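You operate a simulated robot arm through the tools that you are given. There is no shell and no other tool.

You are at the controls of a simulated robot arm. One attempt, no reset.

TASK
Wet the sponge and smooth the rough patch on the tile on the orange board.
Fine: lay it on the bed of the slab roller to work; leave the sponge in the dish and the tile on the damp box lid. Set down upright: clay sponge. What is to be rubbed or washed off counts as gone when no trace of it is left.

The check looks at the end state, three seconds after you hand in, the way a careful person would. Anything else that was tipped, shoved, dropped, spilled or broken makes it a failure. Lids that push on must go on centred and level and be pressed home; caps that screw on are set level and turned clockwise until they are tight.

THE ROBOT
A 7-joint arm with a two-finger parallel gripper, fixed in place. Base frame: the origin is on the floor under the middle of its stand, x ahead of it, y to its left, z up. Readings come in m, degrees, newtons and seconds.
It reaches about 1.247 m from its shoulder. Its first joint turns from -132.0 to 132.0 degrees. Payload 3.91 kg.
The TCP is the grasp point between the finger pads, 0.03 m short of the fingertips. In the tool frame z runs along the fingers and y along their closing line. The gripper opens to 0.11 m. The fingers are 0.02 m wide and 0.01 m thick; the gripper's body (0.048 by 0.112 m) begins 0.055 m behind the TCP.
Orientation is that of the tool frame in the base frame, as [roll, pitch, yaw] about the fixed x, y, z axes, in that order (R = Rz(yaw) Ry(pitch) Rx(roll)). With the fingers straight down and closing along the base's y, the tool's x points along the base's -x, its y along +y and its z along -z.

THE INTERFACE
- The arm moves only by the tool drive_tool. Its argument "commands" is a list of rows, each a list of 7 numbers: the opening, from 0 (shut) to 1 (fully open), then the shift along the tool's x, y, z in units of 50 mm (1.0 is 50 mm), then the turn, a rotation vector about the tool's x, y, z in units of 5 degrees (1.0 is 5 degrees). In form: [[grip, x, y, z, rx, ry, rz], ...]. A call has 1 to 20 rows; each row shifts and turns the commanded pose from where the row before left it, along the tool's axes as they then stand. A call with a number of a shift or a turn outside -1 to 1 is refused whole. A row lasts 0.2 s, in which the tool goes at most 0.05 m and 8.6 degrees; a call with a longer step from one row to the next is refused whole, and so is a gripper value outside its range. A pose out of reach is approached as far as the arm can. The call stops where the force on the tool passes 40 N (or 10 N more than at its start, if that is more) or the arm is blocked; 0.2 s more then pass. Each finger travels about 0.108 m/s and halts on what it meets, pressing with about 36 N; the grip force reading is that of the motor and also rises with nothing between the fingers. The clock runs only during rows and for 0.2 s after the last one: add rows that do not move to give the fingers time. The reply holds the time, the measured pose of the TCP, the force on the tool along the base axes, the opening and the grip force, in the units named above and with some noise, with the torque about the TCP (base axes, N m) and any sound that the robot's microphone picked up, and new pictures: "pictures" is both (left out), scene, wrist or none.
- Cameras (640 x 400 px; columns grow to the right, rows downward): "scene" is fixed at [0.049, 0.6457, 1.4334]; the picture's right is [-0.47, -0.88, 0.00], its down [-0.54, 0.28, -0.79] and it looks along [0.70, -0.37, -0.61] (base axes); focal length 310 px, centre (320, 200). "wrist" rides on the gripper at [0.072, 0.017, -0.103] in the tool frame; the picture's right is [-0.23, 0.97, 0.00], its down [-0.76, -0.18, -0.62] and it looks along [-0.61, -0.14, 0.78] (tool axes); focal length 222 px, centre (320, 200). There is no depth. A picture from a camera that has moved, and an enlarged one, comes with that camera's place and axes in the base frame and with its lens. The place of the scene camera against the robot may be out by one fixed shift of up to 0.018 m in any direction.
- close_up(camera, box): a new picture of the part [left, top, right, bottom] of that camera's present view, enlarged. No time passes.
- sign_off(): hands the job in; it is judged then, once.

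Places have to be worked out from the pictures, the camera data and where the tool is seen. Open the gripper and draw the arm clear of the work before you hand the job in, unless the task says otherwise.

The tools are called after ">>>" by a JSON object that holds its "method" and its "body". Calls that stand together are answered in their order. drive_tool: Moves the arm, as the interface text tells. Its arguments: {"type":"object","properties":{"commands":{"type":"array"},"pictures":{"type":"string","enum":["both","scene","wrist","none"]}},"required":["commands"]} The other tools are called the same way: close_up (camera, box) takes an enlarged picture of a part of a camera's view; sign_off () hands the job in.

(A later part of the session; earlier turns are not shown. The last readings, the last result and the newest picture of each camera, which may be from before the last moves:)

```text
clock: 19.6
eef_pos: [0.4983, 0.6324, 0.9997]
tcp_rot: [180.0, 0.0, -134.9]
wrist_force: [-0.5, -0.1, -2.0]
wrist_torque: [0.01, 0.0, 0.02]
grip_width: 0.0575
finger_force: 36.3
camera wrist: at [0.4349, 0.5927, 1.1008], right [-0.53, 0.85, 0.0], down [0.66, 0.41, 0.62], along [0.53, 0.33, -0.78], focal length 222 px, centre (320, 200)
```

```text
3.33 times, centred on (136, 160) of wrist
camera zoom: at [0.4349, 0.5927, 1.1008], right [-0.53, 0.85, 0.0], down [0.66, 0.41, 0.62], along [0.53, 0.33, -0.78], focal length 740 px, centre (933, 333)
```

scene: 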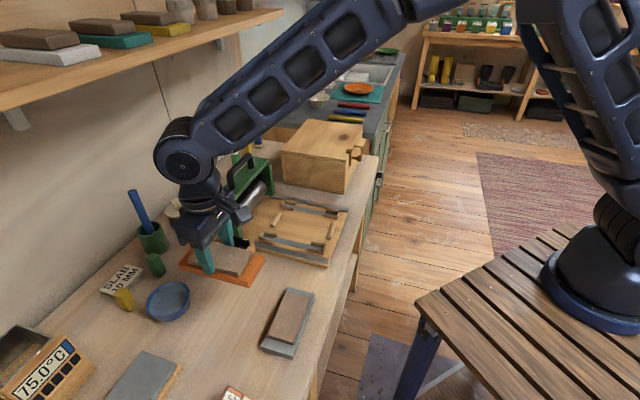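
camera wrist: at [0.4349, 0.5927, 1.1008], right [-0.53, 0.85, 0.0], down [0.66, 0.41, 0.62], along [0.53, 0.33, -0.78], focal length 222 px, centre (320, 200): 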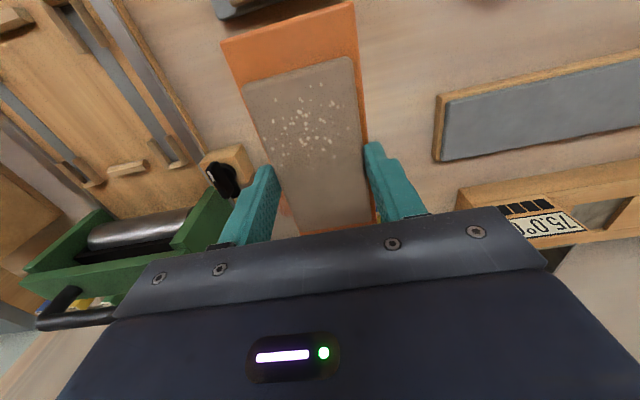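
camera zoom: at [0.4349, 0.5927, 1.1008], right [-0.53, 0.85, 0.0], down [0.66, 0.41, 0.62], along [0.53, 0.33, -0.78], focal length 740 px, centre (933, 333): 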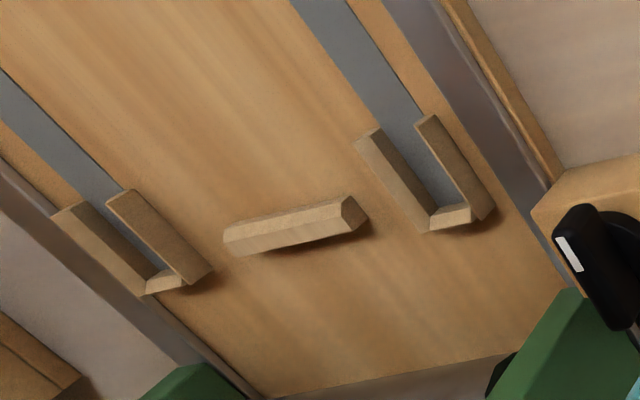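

The end blocks have sloped lead-in faces. I zoom in tight on each of them to pin down their inner faces.

>>> {"method": "close_up", "body": {"camera": "wrist", "box": [100, 150, 164, 190]}}

>>> {"method": "close_up", "body": {"camera": "wrist", "box": [0, 0, 64, 40]}}

>>> {"method": "close_up", "body": {"camera": "scene", "box": [264, 205, 344, 255]}}

```text
10.00 times, centred on (132, 170) of wrist
camera zoom: at [0.4349, 0.5927, 1.1008], right [-0.53, 0.85, 0.0], down [0.66, 0.41, 0.62], along [0.53, 0.33, -0.78], focal length 2221 px, centre (2200, 500)
```

zoom: 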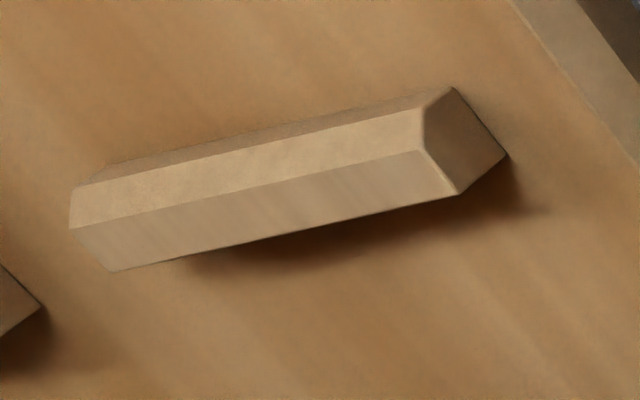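

```text
10.00 times, centred on (32, 20) of wrist
camera zoom: at [0.4349, 0.5927, 1.1008], right [-0.53, 0.85, 0.0], down [0.66, 0.41, 0.62], along [0.53, 0.33, -0.78], focal length 2221 px, centre (3200, 2000)
```

zoom: 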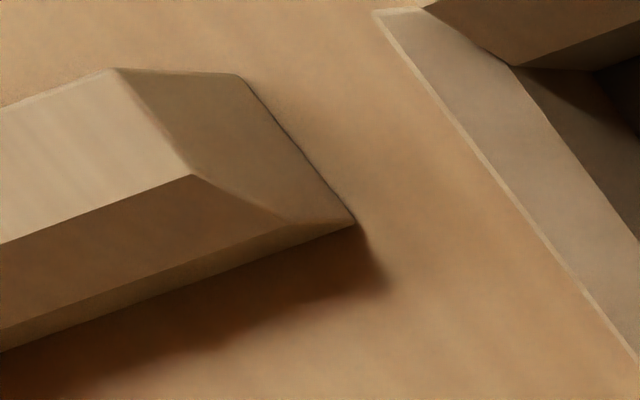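

```text
8.00 times, centred on (304, 230) of scene
camera zoom: at [0.049, 0.6457, 1.4334], right [-0.47, -0.88, 0.0], down [-0.54, 0.28, -0.79], along [0.7, -0.37, -0.61], focal length 2476 px, centre (448, -40)
```

zoom: 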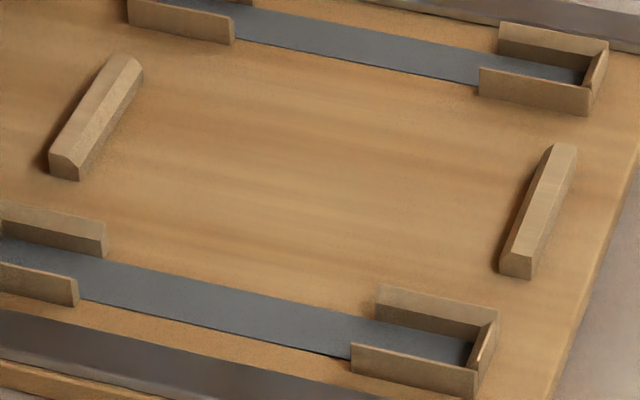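

Block geometry from two views agrees: inner faces at 45°-axis positions ≈0.661 and ≈0.821 (gap ≈160 mm for the 150 mm board), bed at z≈0.811, nest centre ≈ (0.666, 0.381). I carry the tile over there at the same height.

>>> {"method": "drive_tool", "body": {"commands": [[0.3, 0.168, -0.846, 0, 0, 0, 0], [0.3, 0.168, -0.846, 0, 0, 0, 0], [0.3, 0.168, -0.846, 0, 0, 0, 0], [0.3, 0.168, -0.846, 0, 0, 0, 0], [0.3, 0.168, -0.846, 0, 0, 0, 0], [0.3, 0.168, -0.846, 0, 0, 0, 0], [0.3, 0.168, -0.846, 0, 0, 0, 0], [0.3, 0, 0, 0, 0, 0, 0]]}}

>>> {"method": "close_up", "body": {"camera": "wrist", "box": [160, 0, 480, 200]}}

>>> {"method": "close_up", "body": {"camera": "scene", "box": [220, 150, 380, 270]}}

```text
clock: 21.4
eef_pos: [0.6673, 0.383, 0.9992]
tcp_rot: [180.0, 0.0, -134.8]
wrist_force: [0.5, -0.2, -2.4]
wrist_torque: [0.01, -0.01, 0.02]
grip_width: 0.0576
finger_force: 35.8
camera wrist: at [0.6034, 0.3441, 1.1012], right [-0.53, 0.85, 0.0], down [0.66, 0.41, 0.62], along [0.53, 0.33, -0.78], focal length 222 px, centre (320, 200)
```

scene: 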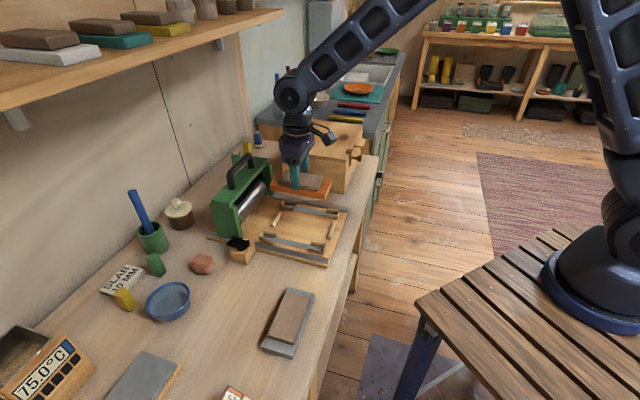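
wrist: 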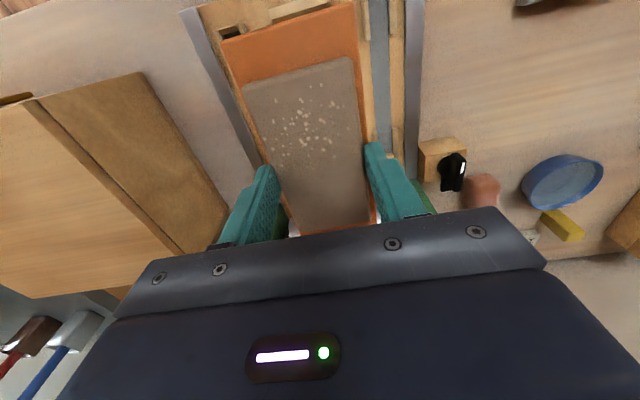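

```text
2.00 times, centred on (320, 100) of wrist
camera zoom: at [0.6034, 0.3441, 1.1012], right [-0.53, 0.85, 0.0], down [0.66, 0.41, 0.62], along [0.53, 0.33, -0.78], focal length 444 px, centre (320, 400)
```

zoom: 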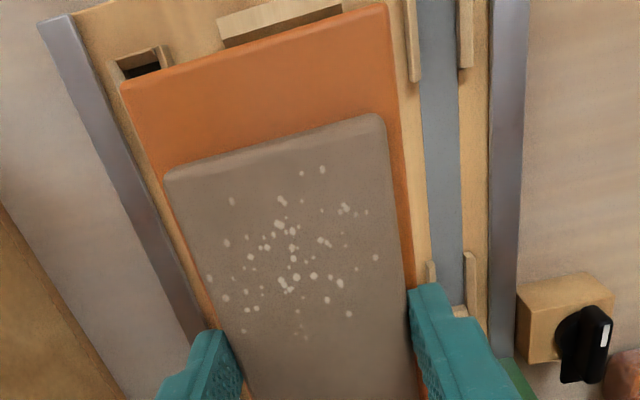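

```text
3.33 times, centred on (300, 210) of scene
camera zoom: at [0.049, 0.6457, 1.4334], right [-0.47, -0.88, 0.0], down [-0.54, 0.28, -0.79], along [0.7, -0.37, -0.61], focal length 1032 px, centre (387, 167)
```

zoom: 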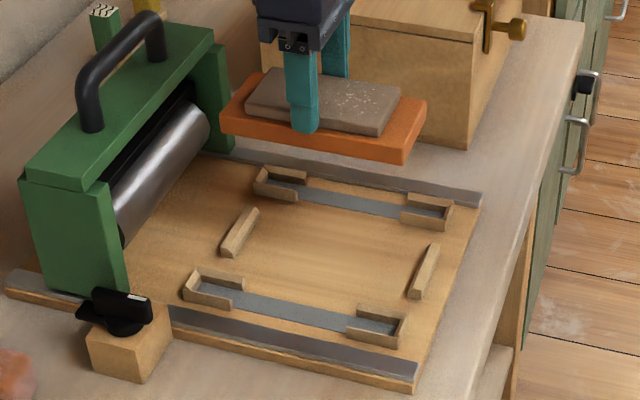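

The board hangs above the nest and block 1 is visible just past its near end. I enlarge that area to check the alignment in both directions.

>>> {"method": "close_up", "body": {"camera": "wrist", "box": [200, 0, 296, 60]}}

>>> {"method": "close_up", "body": {"camera": "wrist", "box": [280, 0, 440, 100]}}

```text
6.67 times, centred on (248, 30) of wrist
camera zoom: at [0.6034, 0.3441, 1.1012], right [-0.53, 0.85, 0.0], down [0.66, 0.41, 0.62], along [0.53, 0.33, -0.78], focal length 1481 px, centre (800, 1333)
```

zoom: 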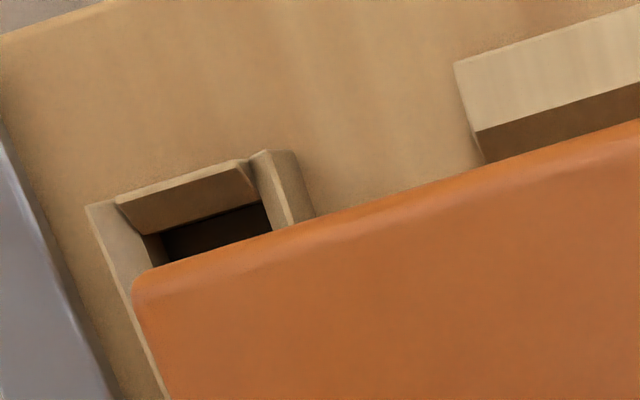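

```text
4.00 times, centred on (360, 50) of wrist
camera zoom: at [0.6034, 0.3441, 1.1012], right [-0.53, 0.85, 0.0], down [0.66, 0.41, 0.62], along [0.53, 0.33, -0.78], focal length 888 px, centre (160, 800)
```

zoom: 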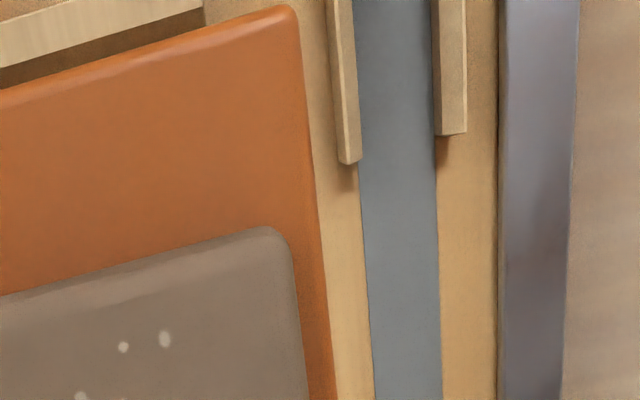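

The board is centred: ≈5 mm to each end block and ≈24 mm to each cradle. I lower it to about 1 cm above the bed.

>>> {"method": "drive_tool", "body": {"commands": [[0.3, 0, 0, 0.4, 0, 0, 0], [0.3, 0, 0, 0.6, 0, 0, 0], [0.3, 0, 0, 0.6, 0, 0, 0], [0.3, 0, 0, 0.4, 0, 0, 0], [0.3, 0, 0, 0.2, 0, 0, 0], [0.3, 0, 0, 0.2, 0, 0, 0], [0.3, 0, 0, 0.2, 0, 0, 0], [0.3, 0, 0, 0, 0, 0, 0]]}}

>>> {"method": "close_up", "body": {"camera": "wrist", "box": [160, 0, 480, 200]}}

>>> {"method": "close_up", "body": {"camera": "scene", "box": [240, 170, 368, 250]}}

```text
clock: 23.2
eef_pos: [0.6659, 0.3817, 0.8677]
tcp_rot: [-179.9, 0.0, -135.0]
wrist_force: [0.4, -0.1, -2.3]
wrist_torque: [0.0, -0.05, 0.01]
grip_width: 0.0574
finger_force: 36.0
camera wrist: at [0.6024, 0.3426, 0.9708], right [-0.53, 0.85, 0.0], down [0.66, 0.41, 0.62], along [0.53, 0.33, -0.78], focal length 222 px, centre (320, 200)
```

scene: 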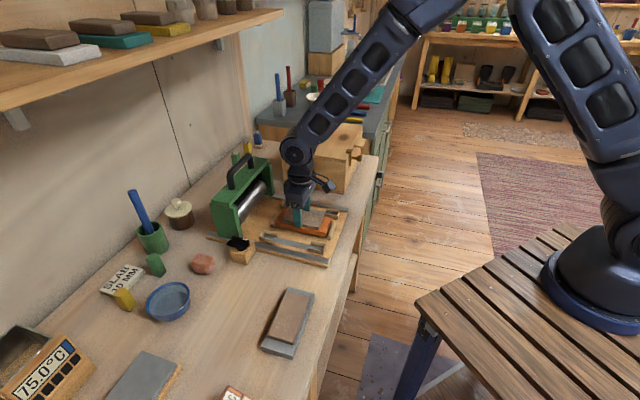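
wrist: 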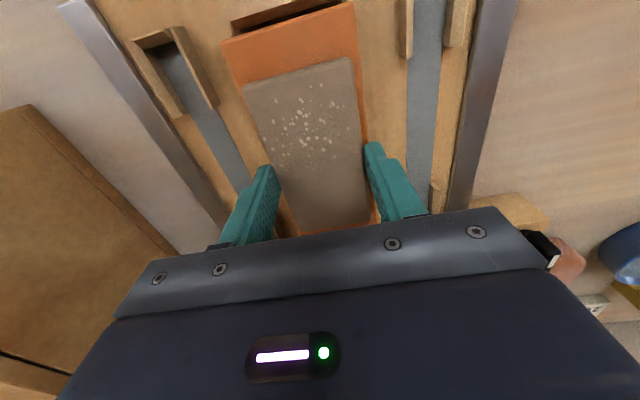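

```text
2.00 times, centred on (320, 100) of wrist
camera zoom: at [0.6024, 0.3426, 0.9708], right [-0.53, 0.85, 0.0], down [0.66, 0.41, 0.62], along [0.53, 0.33, -0.78], focal length 444 px, centre (320, 400)
```

zoom: 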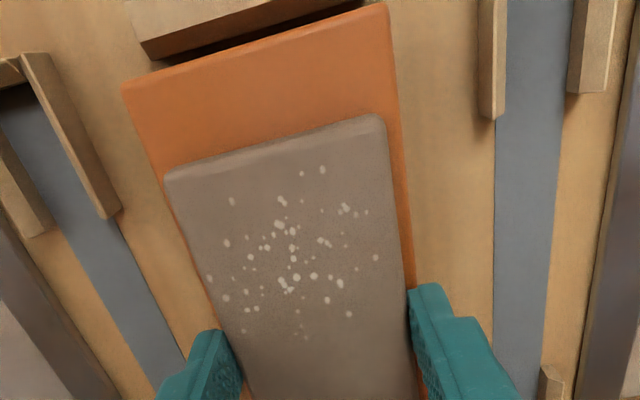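

```text
5.00 times, centred on (304, 210) of scene
camera zoom: at [0.049, 0.6457, 1.4334], right [-0.47, -0.88, 0.0], down [-0.54, 0.28, -0.79], along [0.7, -0.37, -0.61], focal length 1548 px, centre (400, 150)
```

zoom: 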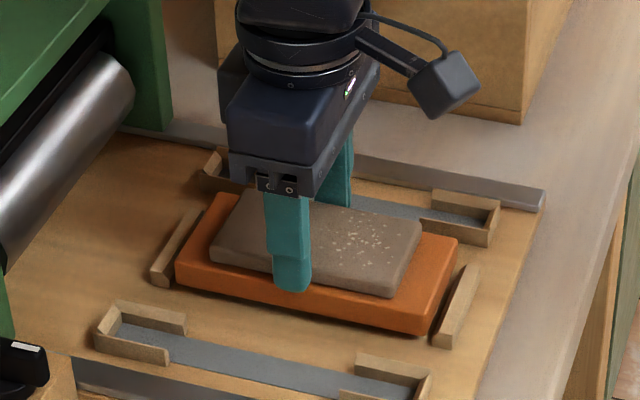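

The board sits neatly between the two blocks, about 8 mm above the bed. I lower in 1 mm steps until it rests.

>>> {"method": "drive_tool", "body": {"commands": [[0.3, 0, 0, 0.02, 0, 0, 0], [0.3, 0, 0, 0.02, 0, 0, 0], [0.3, 0, 0, 0.02, 0, 0, 0], [0.3, 0, 0, 0.02, 0, 0, 0], [0.3, 0, 0, 0.02, 0, 0, 0], [0.3, 0, 0, 0.02, 0, 0, 0], [0.3, 0, 0, 0.02, 0, 0, 0], [0.3, 0, 0, 0, 0, 0, 0]], "pictures": "none"}}

>>> {"method": "close_up", "body": {"camera": "scene", "box": [256, 190, 352, 250]}}

```text
clock: 25.0
eef_pos: [0.6669, 0.3816, 0.8615]
tcp_rot: [180.0, 0.0, -134.9]
wrist_force: [-0.9, 0.0, -2.0]
wrist_torque: [-0.03, 0.01, -0.02]
grip_width: 0.0575
finger_force: 35.8
```

```text
6.67 times, centred on (304, 220) of scene
camera zoom: at [0.049, 0.6457, 1.4334], right [-0.47, -0.88, 0.0], down [-0.54, 0.28, -0.79], along [0.7, -0.37, -0.61], focal length 2064 px, centre (427, 67)
```

zoom: 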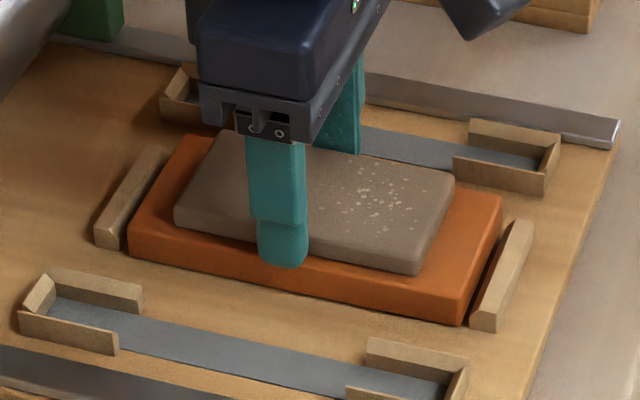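

Still free, and nicely between the blocks. I continue down in 1 mm steps until the contact force shows.

>>> {"method": "drive_tool", "body": {"commands": [[0.3, 0, 0, 0.02, 0, 0, 0], [0.3, 0, 0, 0.02, 0, 0, 0], [0.3, 0, 0, 0.02, 0, 0, 0], [0.3, 0, 0, 0, 0, 0, 0]], "pictures": "none"}}

```text
clock: 26.0
eef_pos: [0.6661, 0.3819, 0.8608]
tcp_rot: [180.0, 0.3, -134.9]
wrist_force: [-3.2, -2.0, 34.0]
wrist_torque: [-0.03, 0.15, 0.03]
grip_width: 0.0576
finger_force: 35.3
```

Firm contact (34 N) at TCP z≈0.861, so the bed is at ≈0.813. I relieve the pressure by 1.5 mm and open the fingers just enough to let go (68 mm).

>>> {"method": "drive_tool", "body": {"commands": [[0.3, 0, 0, -0.025, 0, 0, 0], [0.3, 0, 0, 0, 0, 0, 0], [0.62, 0, 0, 0, 0, 0, 0], [0.62, 0, 0, 0, 0, 0, 0], [0.62, 0, 0, 0, 0, 0, 0]]}}

>>> {"method": "close_up", "body": {"camera": "scene", "box": [256, 190, 352, 250]}}

>>> {"method": "close_up", "body": {"camera": "wrist", "box": [160, 0, 480, 200]}}

```text
clock: 27.2
eef_pos: [0.6653, 0.3804, 0.8599]
tcp_rot: [180.0, -0.1, -135.0]
wrist_force: [5.1, -3.1, 19.5]
wrist_torque: [0.13, 0.09, -0.07]
grip_width: 0.0641
finger_force: 0.0
camera wrist: at [0.6028, 0.3418, 0.9626], right [-0.53, 0.85, 0.0], down [0.66, 0.41, 0.62], along [0.53, 0.33, -0.78], focal length 222 px, centre (320, 200)
```

scene: 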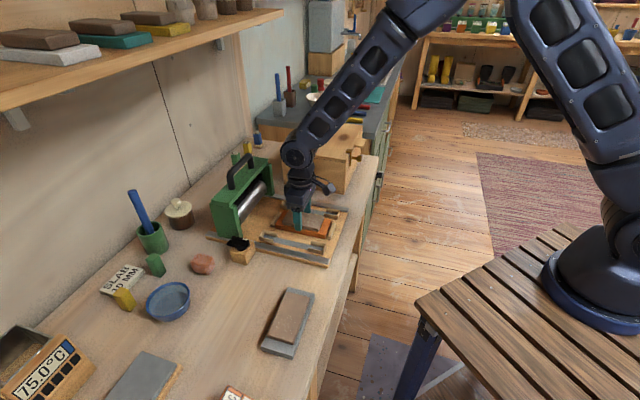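
wrist: 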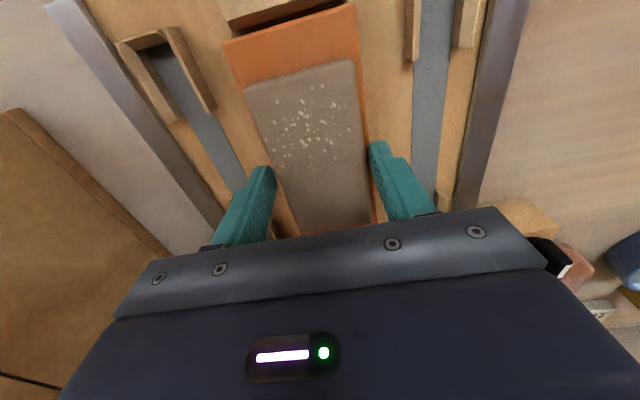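

```text
6.67 times, centred on (304, 220) of scene
camera zoom: at [0.049, 0.6457, 1.4334], right [-0.47, -0.88, 0.0], down [-0.54, 0.28, -0.79], along [0.7, -0.37, -0.61], focal length 2064 px, centre (427, 67)
```

zoom: 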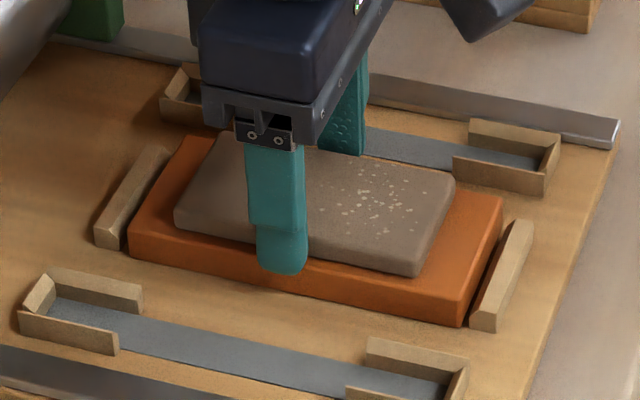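

```text
2.00 times, centred on (320, 100) of wrist
camera zoom: at [0.6028, 0.3418, 0.9626], right [-0.53, 0.85, 0.0], down [0.66, 0.41, 0.62], along [0.53, 0.33, -0.78], focal length 444 px, centre (320, 400)
```

zoom: 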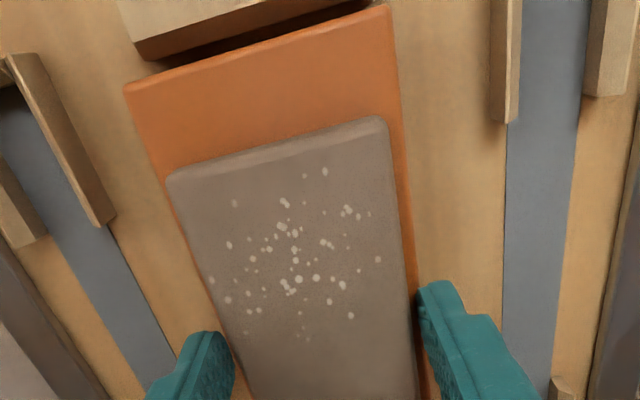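

The fingers are open and their tips just rest on the board; the board lies flat between the blocks. I raise straight up, clear of it.

>>> {"method": "drive_tool", "body": {"commands": [[0.62, 0, 0, -0.06, 0, 0, 0], [0.62, 0, 0, -0.1, 0, 0, 0], [0.62, 0, 0, -0.3, 0, 0, 0], [0.62, 0, 0, -0.6, 0, 0, 0], [0.62, 0, 0, -0.8, 0, 0, 0], [0.62, 0, 0, -0.8, 0, 0, 0], [0.62, 0, 0, -0.4, 0, 0, 0]]}}

>>> {"method": "close_up", "body": {"camera": "scene", "box": [256, 190, 352, 250]}}

>>> {"method": "close_up", "body": {"camera": "wrist", "box": [160, 0, 480, 200]}}

```text
clock: 28.8
eef_pos: [0.6662, 0.3797, 1.0127]
tcp_rot: [-180.0, 0.0, -134.8]
wrist_force: [-1.4, 0.8, -0.5]
wrist_torque: [0.01, 0.03, -0.01]
grip_width: 0.0683
finger_force: 0.0
camera wrist: at [0.6027, 0.3411, 1.116], right [-0.53, 0.85, 0.0], down [0.66, 0.41, 0.62], along [0.53, 0.33, -0.78], focal length 222 px, centre (320, 200)
```

scene: 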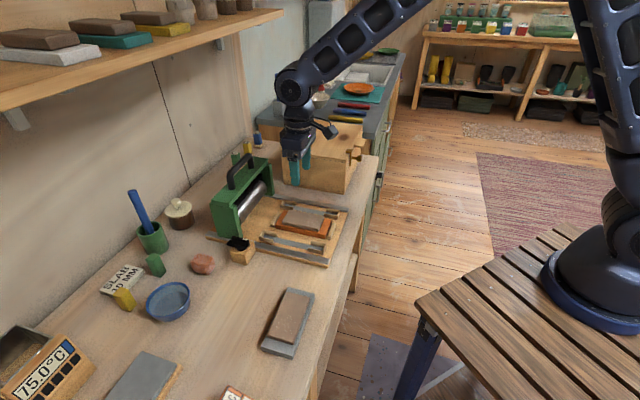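
wrist: 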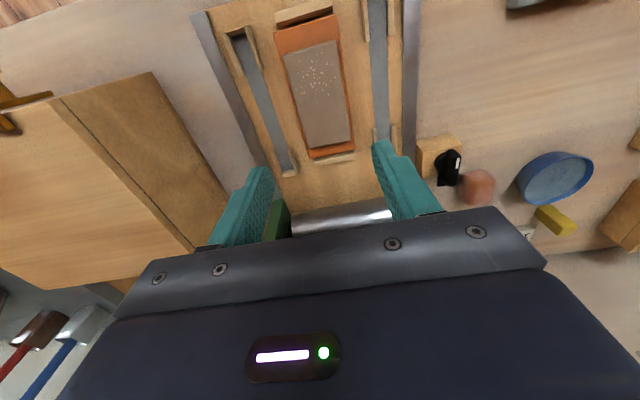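

```text
6.67 times, centred on (304, 220) of scene
camera zoom: at [0.049, 0.6457, 1.4334], right [-0.47, -0.88, 0.0], down [-0.54, 0.28, -0.79], along [0.7, -0.37, -0.61], focal length 2064 px, centre (427, 67)
```

zoom: 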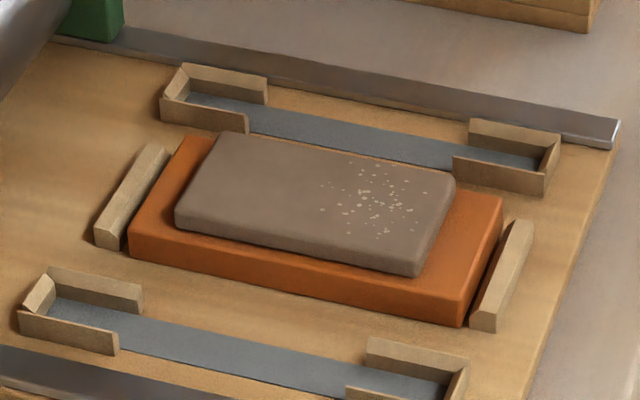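

```text
2.00 times, centred on (320, 100) of wrist
camera zoom: at [0.6027, 0.3411, 1.116], right [-0.53, 0.85, 0.0], down [0.66, 0.41, 0.62], along [0.53, 0.33, -0.78], focal length 444 px, centre (320, 400)
```

zoom: 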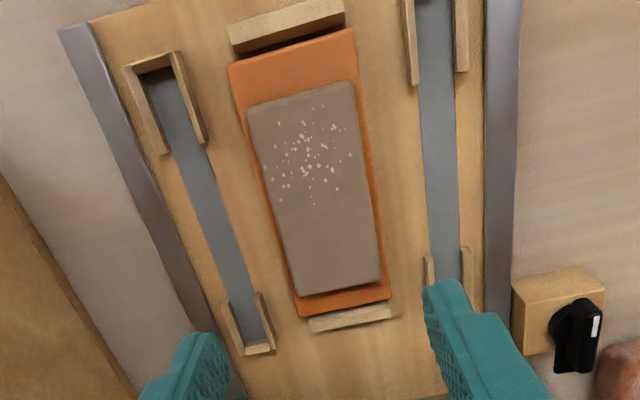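

The tile lies squarely on the bed with the rough patch toward the robot-side end. Next I go to the sponge, first sideways and then toward the wall to stay clear of the tall roller handle (top ≈ z 1.02).

>>> {"method": "drive_tool", "body": {"commands": [[0.9, 0, 0.867, 0, 0, 0, 0], [0.9, 0, 0.867, 0, 0, 0, 0], [0.9, 0, 0.867, 0, 0, 0, 0], [0.9, 0, 0.867, 0, 0, 0, 0], [0.9, 0, 0.867, 0, 0, 0, 0], [0.9, -0.6, 0, 0, 0, 0, 0], [0.9, -0.7, 0, 0, 0, 0, 0], [0.9, -0.7, 0, 0, 0, 0, 0], [0.9, -0.7, 0, 0, 0, 0, 0], [0.9, -0.6, 0, 0, 0, 0, 0]]}}

>>> {"method": "close_up", "body": {"camera": "wrist", "box": [200, 40, 440, 190]}}

```text
clock: 31.0
eef_pos: [0.6308, 0.6527, 1.0135]
tcp_rot: [180.0, 0.0, -135.0]
wrist_force: [0.5, 0.2, 1.5]
wrist_torque: [-0.04, -0.01, -0.01]
grip_width: 0.0991
finger_force: 0.0
camera wrist: at [0.5658, 0.6131, 1.1168], right [-0.53, 0.85, 0.0], down [0.66, 0.41, 0.62], along [0.53, 0.33, -0.78], focal length 222 px, centre (320, 200)
```

scene: 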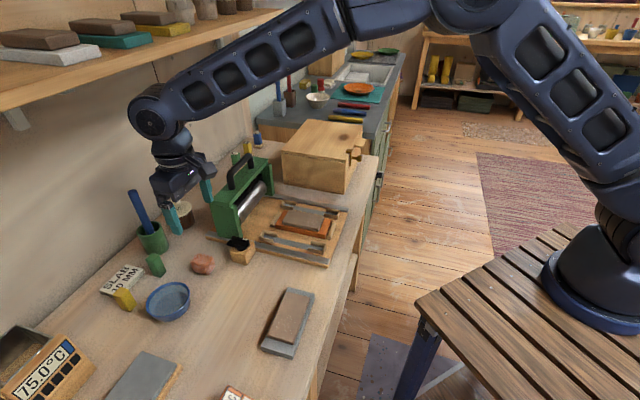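
wrist: 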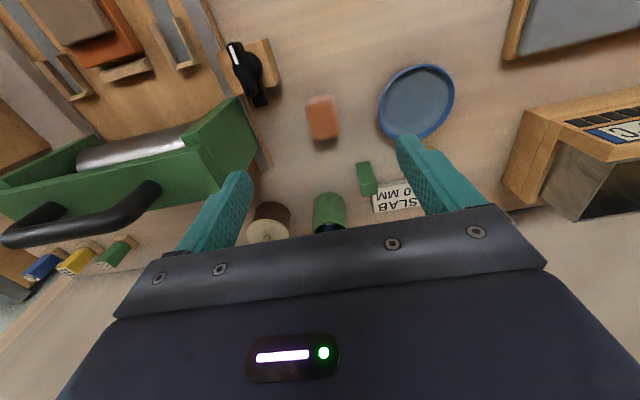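

```text
2.67 times, centred on (320, 115) of wrist
camera zoom: at [0.5658, 0.6131, 1.1168], right [-0.53, 0.85, 0.0], down [0.66, 0.41, 0.62], along [0.53, 0.33, -0.78], focal length 592 px, centre (320, 427)
```

zoom: 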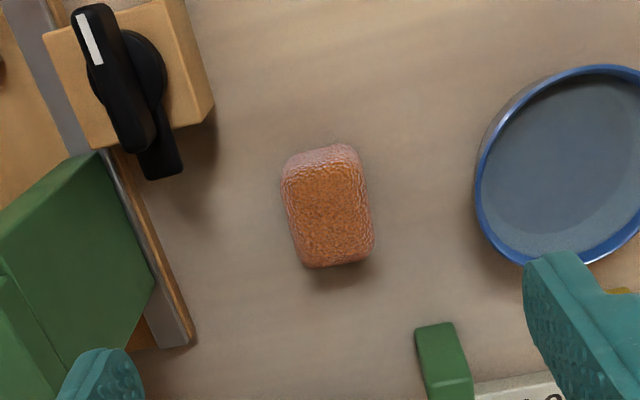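

The sponge is aligned with the tool, about 33 mm wide across the fingers and 47 mm long, ~21 mm ahead of the TCP. I shift over it and come down to z≈0.90 with a moderate opening to verify centring.

>>> {"method": "drive_tool", "body": {"commands": [[0.64, -0.21, -0.015, 0.4, 0, 0, 0], [0.64, -0.21, -0.015, 0.4, 0, 0, 0], [0.64, 0, 0, 0.5, 0, 0, 0], [0.64, 0, 0, 0.5, 0, 0, 0], [0.64, 0, 0, 0.45, 0, 0, 0], [0.64, 0, 0, 0, 0, 0, 0]]}}

>>> {"method": "close_up", "body": {"camera": "wrist", "box": [200, 40, 440, 190]}}

>>> {"method": "close_up", "body": {"camera": "scene", "box": [150, 200, 278, 300]}}

```text
clock: 32.4
eef_pos: [0.6452, 0.6645, 0.9009]
tcp_rot: [-180.0, 0.0, -134.8]
wrist_force: [0.0, 0.5, -0.8]
wrist_torque: [0.01, 0.02, 0.0]
grip_width: 0.0704
finger_force: 0.0
camera wrist: at [0.5815, 0.6262, 1.0032], right [-0.53, 0.85, 0.0], down [0.66, 0.41, 0.62], along [0.53, 0.33, -0.78], focal length 222 px, centre (320, 200)
```

scene: 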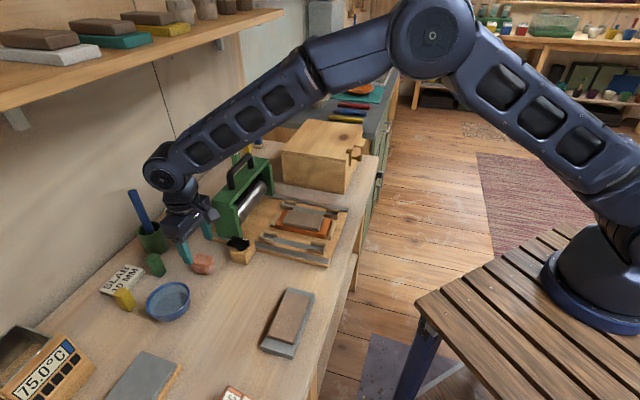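
wrist: 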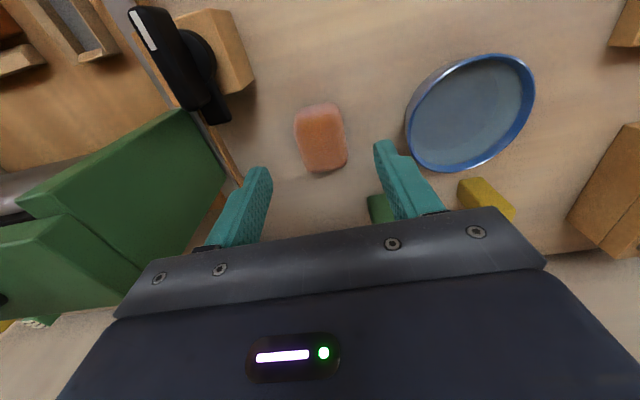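

```text
2.67 times, centred on (320, 115) of wrist
camera zoom: at [0.5815, 0.6262, 1.0032], right [-0.53, 0.85, 0.0], down [0.66, 0.41, 0.62], along [0.53, 0.33, -0.78], focal length 592 px, centre (320, 427)
```

zoom: 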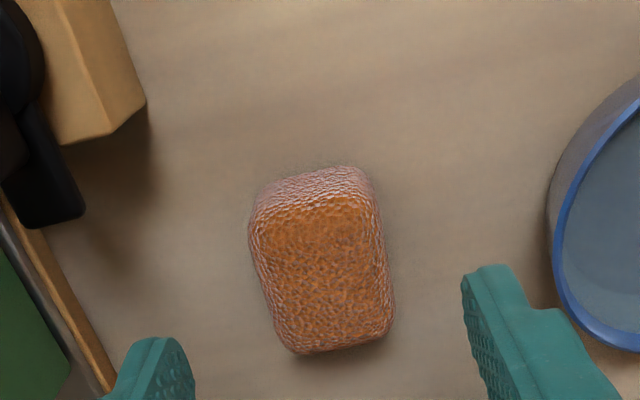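

```text
4.00 times, centred on (214, 250) of scene
camera zoom: at [0.049, 0.6457, 1.4334], right [-0.47, -0.88, 0.0], down [-0.54, 0.28, -0.79], along [0.7, -0.37, -0.61], focal length 1238 px, centre (744, 0)
```

zoom: 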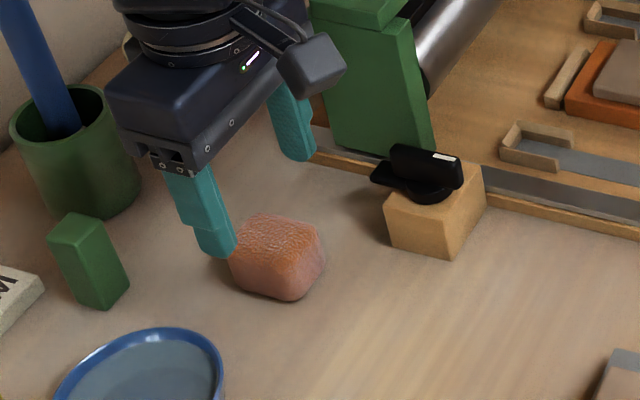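

The sponge is centred within a few millimetres. I nudge 4 mm forward, descend to TCP z≈0.845 (tips 14 mm above the bench), and close gently on the sponge's upper part.

>>> {"method": "drive_tool", "body": {"commands": [[0.64, -0.08, 0.01, 0.3, 0, 0, 0], [0.64, 0, 0, 0.3, 0, 0, 0], [0.64, 0, 0, 0.3, 0, 0, 0], [0.64, 0, 0, 0.22, 0, 0, 0], [0.64, 0, 0, 0, 0, 0, 0]]}}

>>> {"method": "close_up", "body": {"camera": "wrist", "box": [200, 100, 440, 250]}}

>>> {"method": "close_up", "body": {"camera": "scene", "box": [166, 230, 246, 290]}}

```text
clock: 33.6
eef_pos: [0.6483, 0.6689, 0.8455]
tcp_rot: [179.9, 0.0, -134.8]
wrist_force: [0.5, -0.1, 0.8]
wrist_torque: [0.0, -0.01, 0.02]
grip_width: 0.0703
finger_force: 0.0
camera wrist: at [0.5846, 0.6297, 0.9473], right [-0.53, 0.85, 0.0], down [0.66, 0.41, 0.62], along [0.53, 0.33, -0.78], focal length 222 px, centre (320, 200)
```

scene: 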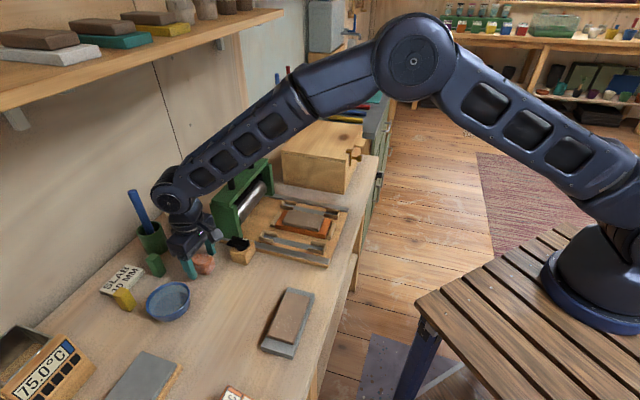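
wrist: 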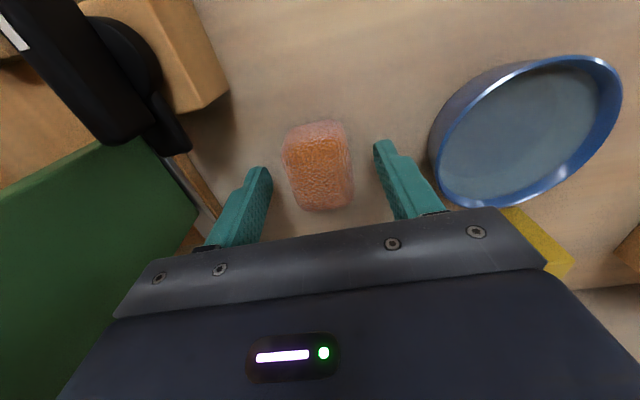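

```text
2.67 times, centred on (320, 175) of wrist
camera zoom: at [0.5846, 0.6297, 0.9473], right [-0.53, 0.85, 0.0], down [0.66, 0.41, 0.62], along [0.53, 0.33, -0.78], focal length 592 px, centre (320, 267)
```

zoom: 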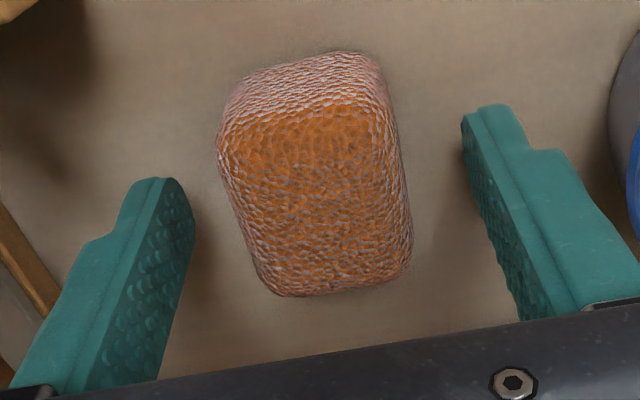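

```text
6.67 times, centred on (206, 260) of scene
camera zoom: at [0.049, 0.6457, 1.4334], right [-0.47, -0.88, 0.0], down [-0.54, 0.28, -0.79], along [0.7, -0.37, -0.61], focal length 2064 px, centre (1080, -200)
```

zoom: 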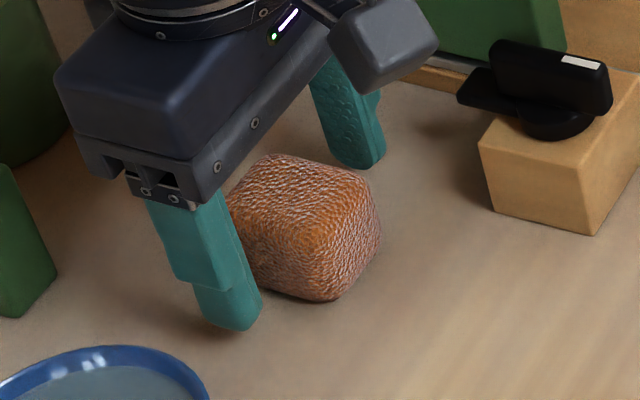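

Fingers straddle the sponge symmetrically. I close on it and read width and grip force.

>>> {"method": "drive_tool", "body": {"commands": [[0.25, 0, 0, 0, 0, 0, 0], [0.25, 0, 0, 0, 0, 0, 0], [0.25, 0, 0, 0, 0, 0, 0], [0.25, 0, 0, 0, 0, 0, 0]], "pictures": "wrist"}}

>>> {"method": "close_up", "body": {"camera": "scene", "box": [166, 230, 246, 290]}}

```text
clock: 34.6
eef_pos: [0.6472, 0.6689, 0.8447]
tcp_rot: [-180.0, -0.1, -134.8]
wrist_force: [0.4, -0.5, 0.5]
wrist_torque: [0.04, 0.0, -0.01]
grip_width: 0.0391
finger_force: 35.7
camera wrist: at [0.5846, 0.6297, 0.9475], right [-0.53, 0.85, 0.0], down [0.66, 0.41, 0.62], along [0.53, 0.33, -0.78], focal length 222 px, centre (320, 200)
```

wrist: 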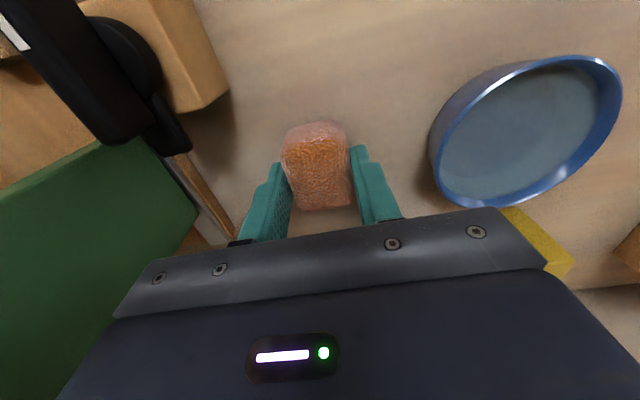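

```text
6.67 times, centred on (206, 260) of scene
camera zoom: at [0.049, 0.6457, 1.4334], right [-0.47, -0.88, 0.0], down [-0.54, 0.28, -0.79], along [0.7, -0.37, -0.61], focal length 2064 px, centre (1080, -200)
```

zoom: 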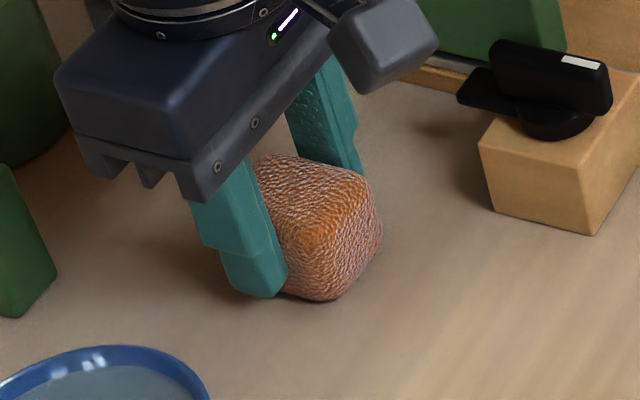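

Sponge is firmly held at 39 mm. I lift it and look at the dish for precise centring.

>>> {"method": "drive_tool", "body": {"commands": [[0.25, 0, 0, -0.2, 0, 0, 0], [0.25, 0, 0, -0.5, 0, 0, 0], [0.25, 0, 0, -0.7, 0, 0, 0], [0.25, 0, 0, -0.6, 0, 0, 0], [0.25, 0, 0, 0, 0, 0, 0]]}}

>>> {"method": "close_up", "body": {"camera": "wrist", "box": [360, 20, 600, 170]}}

>>> {"method": "close_up", "body": {"camera": "wrist", "box": [240, 100, 400, 220]}}

>>> {"method": "close_up", "body": {"camera": "scene", "box": [130, 220, 258, 330]}}

```text
clock: 35.8
eef_pos: [0.6485, 0.668, 0.9465]
tcp_rot: [-180.0, 0.0, -134.9]
wrist_force: [-0.2, 0.0, -0.1]
wrist_torque: [0.04, -0.04, 0.01]
grip_width: 0.0391
finger_force: 36.0
camera wrist: at [0.5855, 0.6303, 1.0491], right [-0.53, 0.85, 0.0], down [0.66, 0.41, 0.62], along [0.53, 0.33, -0.78], focal length 222 px, centre (320, 200)
```

scene: 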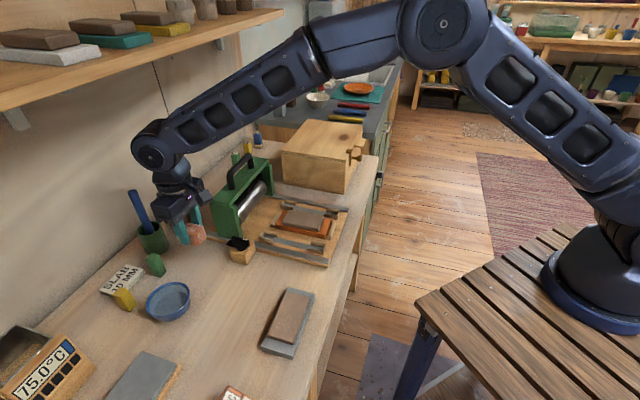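
wrist: 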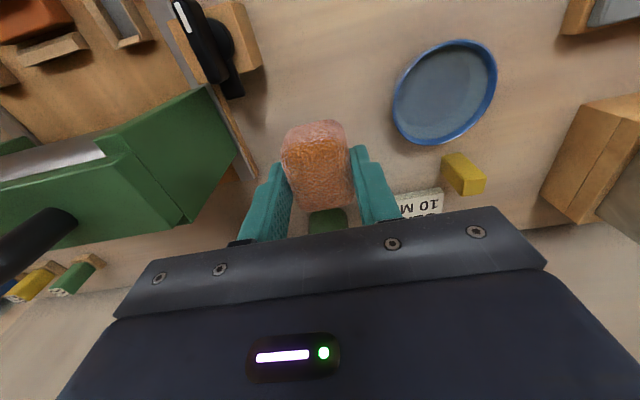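

```text
2.67 times, centred on (480, 95) of wrist
camera zoom: at [0.5855, 0.6303, 1.0491], right [-0.53, 0.85, 0.0], down [0.66, 0.41, 0.62], along [0.53, 0.33, -0.78], focal length 592 px, centre (-107, 480)
```

zoom: 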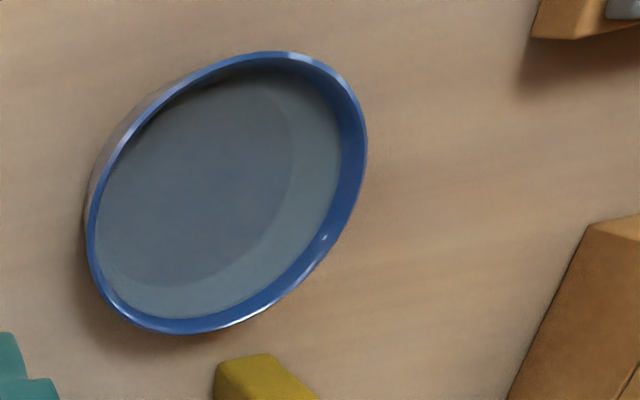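

```text
3.33 times, centred on (320, 160) of wrist
camera zoom: at [0.5855, 0.6303, 1.0491], right [-0.53, 0.85, 0.0], down [0.66, 0.41, 0.62], along [0.53, 0.33, -0.78], focal length 740 px, centre (320, 333)
```

zoom: 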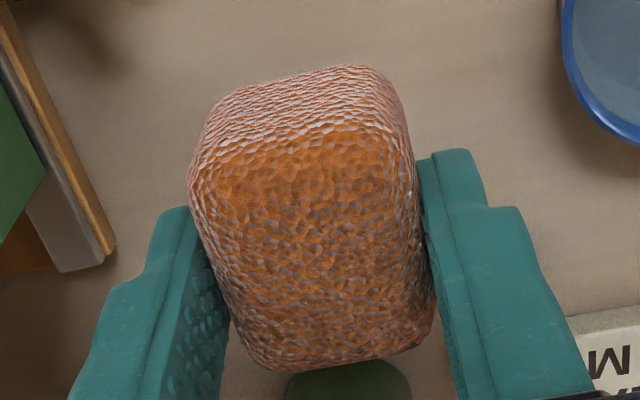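

```text
3.64 times, centred on (194, 275) of scene
camera zoom: at [0.049, 0.6457, 1.4334], right [-0.47, -0.88, 0.0], down [-0.54, 0.28, -0.79], along [0.7, -0.37, -0.61], focal length 1126 px, centre (778, -73)
```

zoom: 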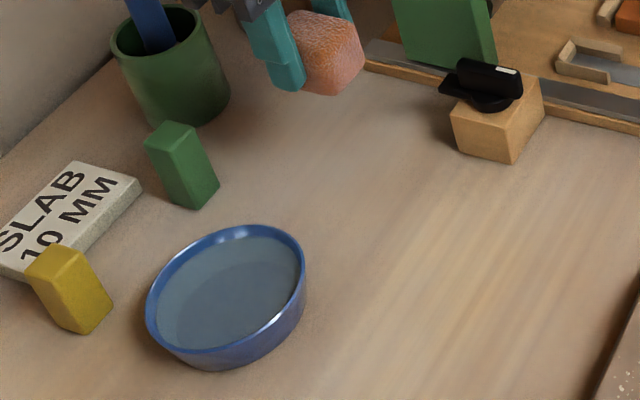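

Dish centre works out to about (0.573, 0.756) with a rim radius ≈45 mm and rim z≈0.826. I move the sponge over the dish at safe height and verify centring before dipping.

>>> {"method": "drive_tool", "body": {"commands": [[0.25, -0.03, 0.38, 0, 0, 0, 0], [0.25, -0.03, 0.38, 0, 0, 0, 0], [0.25, -0.03, 0.38, 0, 0, 0, 0], [0.25, -0.03, 0.38, 0, 0, 0, 0], [0.25, -0.03, 0.38, 0, 0, 0, 0], [0.25, -0.03, 0.39, 0, 0, 0, 0], [0.25, 0, 0, 0.5, 0, 0, 0], [0.25, 0, 0, 0.2, 0, 0, 0], [0.25, 0, 0, 0, 0, 0, 0]]}}

>>> {"method": "close_up", "body": {"camera": "wrist", "box": [200, 20, 440, 220]}}

>>> {"method": "close_up", "body": {"camera": "scene", "box": [120, 250, 232, 340]}}

```text
clock: 37.8
eef_pos: [0.5726, 0.7551, 0.9102]
tcp_rot: [180.0, 0.0, -134.9]
wrist_force: [0.8, 0.4, -0.5]
wrist_torque: [-0.01, -0.02, 0.0]
grip_width: 0.0391
finger_force: 35.9
camera wrist: at [0.5095, 0.7165, 1.0122], right [-0.53, 0.85, 0.0], down [0.66, 0.41, 0.62], along [0.53, 0.33, -0.78], focal length 222 px, centre (320, 200)
```

scene: 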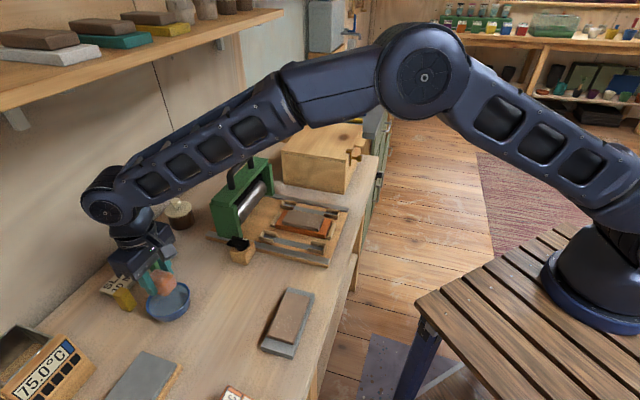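
wrist: 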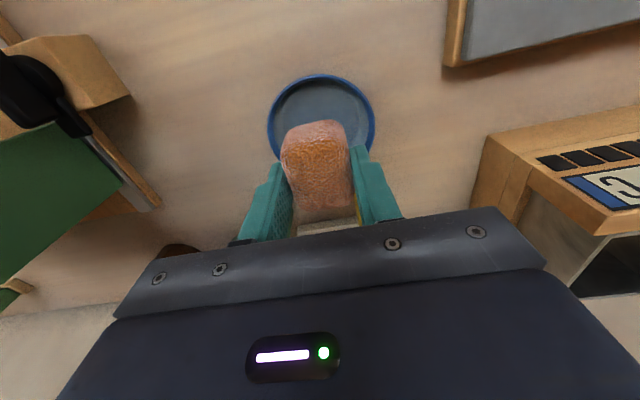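

```text
2.00 times, centred on (320, 120) of wrist
camera zoom: at [0.5095, 0.7165, 1.0122], right [-0.53, 0.85, 0.0], down [0.66, 0.41, 0.62], along [0.53, 0.33, -0.78], focal length 444 px, centre (320, 360)
```

zoom: 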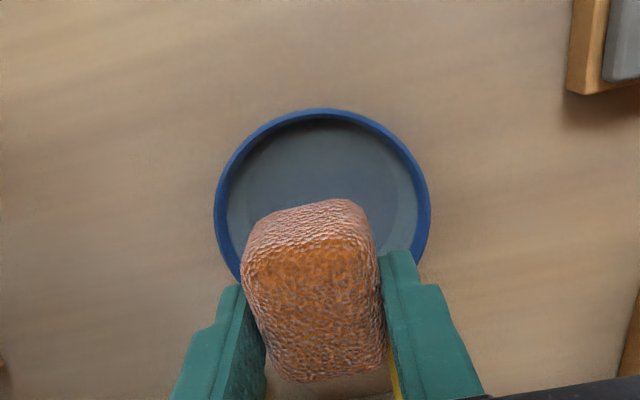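

```text
4.44 times, centred on (176, 295) of scene
camera zoom: at [0.049, 0.6457, 1.4334], right [-0.47, -0.88, 0.0], down [-0.54, 0.28, -0.79], along [0.7, -0.37, -0.61], focal length 1376 px, centre (960, -222)
```

zoom: 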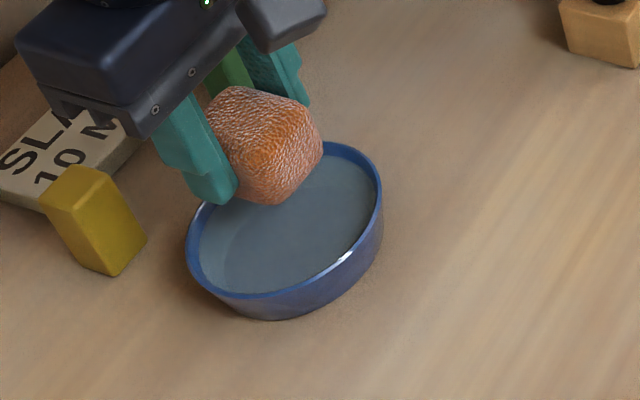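

The sponge is centred over the dish within 2–3 mm. I trim 4 mm and dip it gently, stopping just above the expected dish floor.

>>> {"method": "drive_tool", "body": {"commands": [[0.25, -0.08, 0, 0.2, 0, 0, 0], [0.25, 0, 0, 0.2, 0, 0, 0], [0.25, 0, 0, 0.2, 0, 0, 0], [0.25, 0, 0, 0.15, 0, 0, 0], [0.25, 0, 0, 0.12, 0, 0, 0], [0.25, 0, 0, 0.1, 0, 0, 0], [0.25, 0, 0, 0.08, 0, 0, 0], [0.25, 0, 0, 0, 0, 0, 0]]}}

>>> {"method": "close_up", "body": {"camera": "wrist", "box": [200, 20, 440, 220]}}

>>> {"method": "close_up", "body": {"camera": "scene", "box": [120, 250, 232, 340]}}

```text
clock: 39.2
eef_pos: [0.5765, 0.7589, 0.8686]
tcp_rot: [179.9, 0.3, -135.1]
wrist_force: [1.5, 1.0, 9.5]
wrist_torque: [0.03, -0.04, -0.02]
grip_width: 0.039
finger_force: 36.3
stopped in row 6: the force on the tool passed its limit at 45 N (the readings are from after the stop); the commanded pose is now the measured one
camera wrist: at [0.5124, 0.7198, 0.9707], right [-0.53, 0.85, 0.0], down [0.66, 0.41, 0.63], along [0.53, 0.33, -0.78], focal length 222 px, centre (320, 200)
```

scene: 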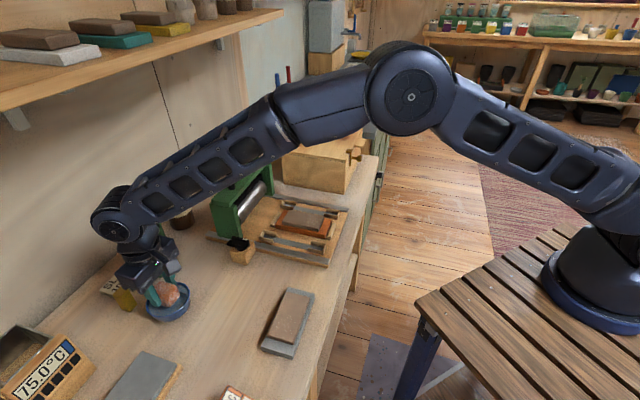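
wrist: 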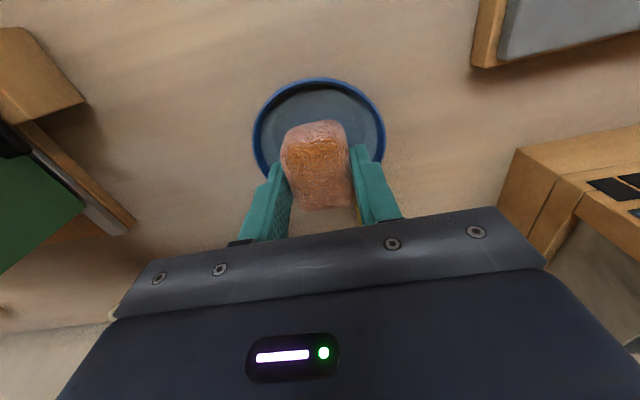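

```text
2.00 times, centred on (320, 120) of wrist
camera zoom: at [0.5124, 0.7198, 0.9707], right [-0.53, 0.85, 0.0], down [0.66, 0.41, 0.63], along [0.53, 0.33, -0.78], focal length 444 px, centre (320, 360)
```

zoom: 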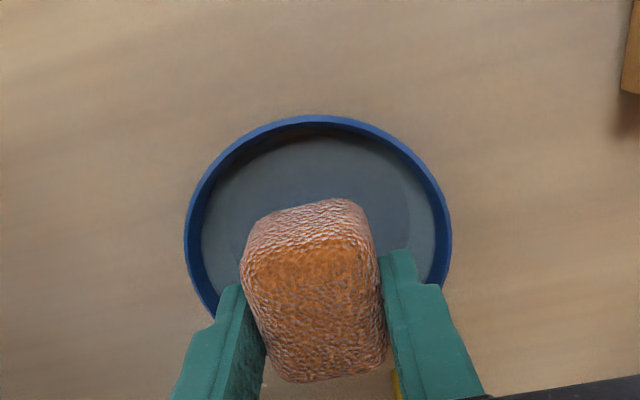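

```text
4.44 times, centred on (176, 295) of scene
camera zoom: at [0.049, 0.6457, 1.4334], right [-0.47, -0.88, 0.0], down [-0.54, 0.28, -0.79], along [0.7, -0.37, -0.61], focal length 1376 px, centre (960, -222)
```

zoom: 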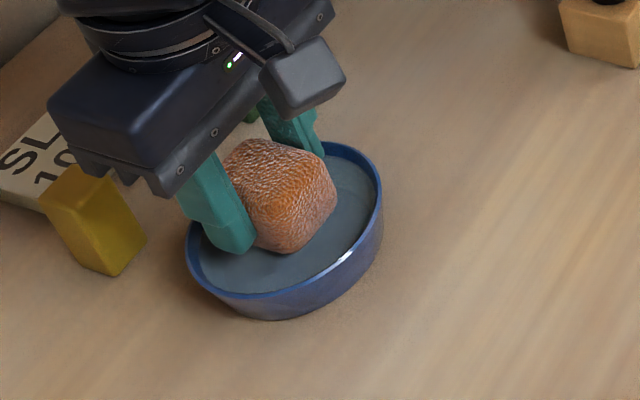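

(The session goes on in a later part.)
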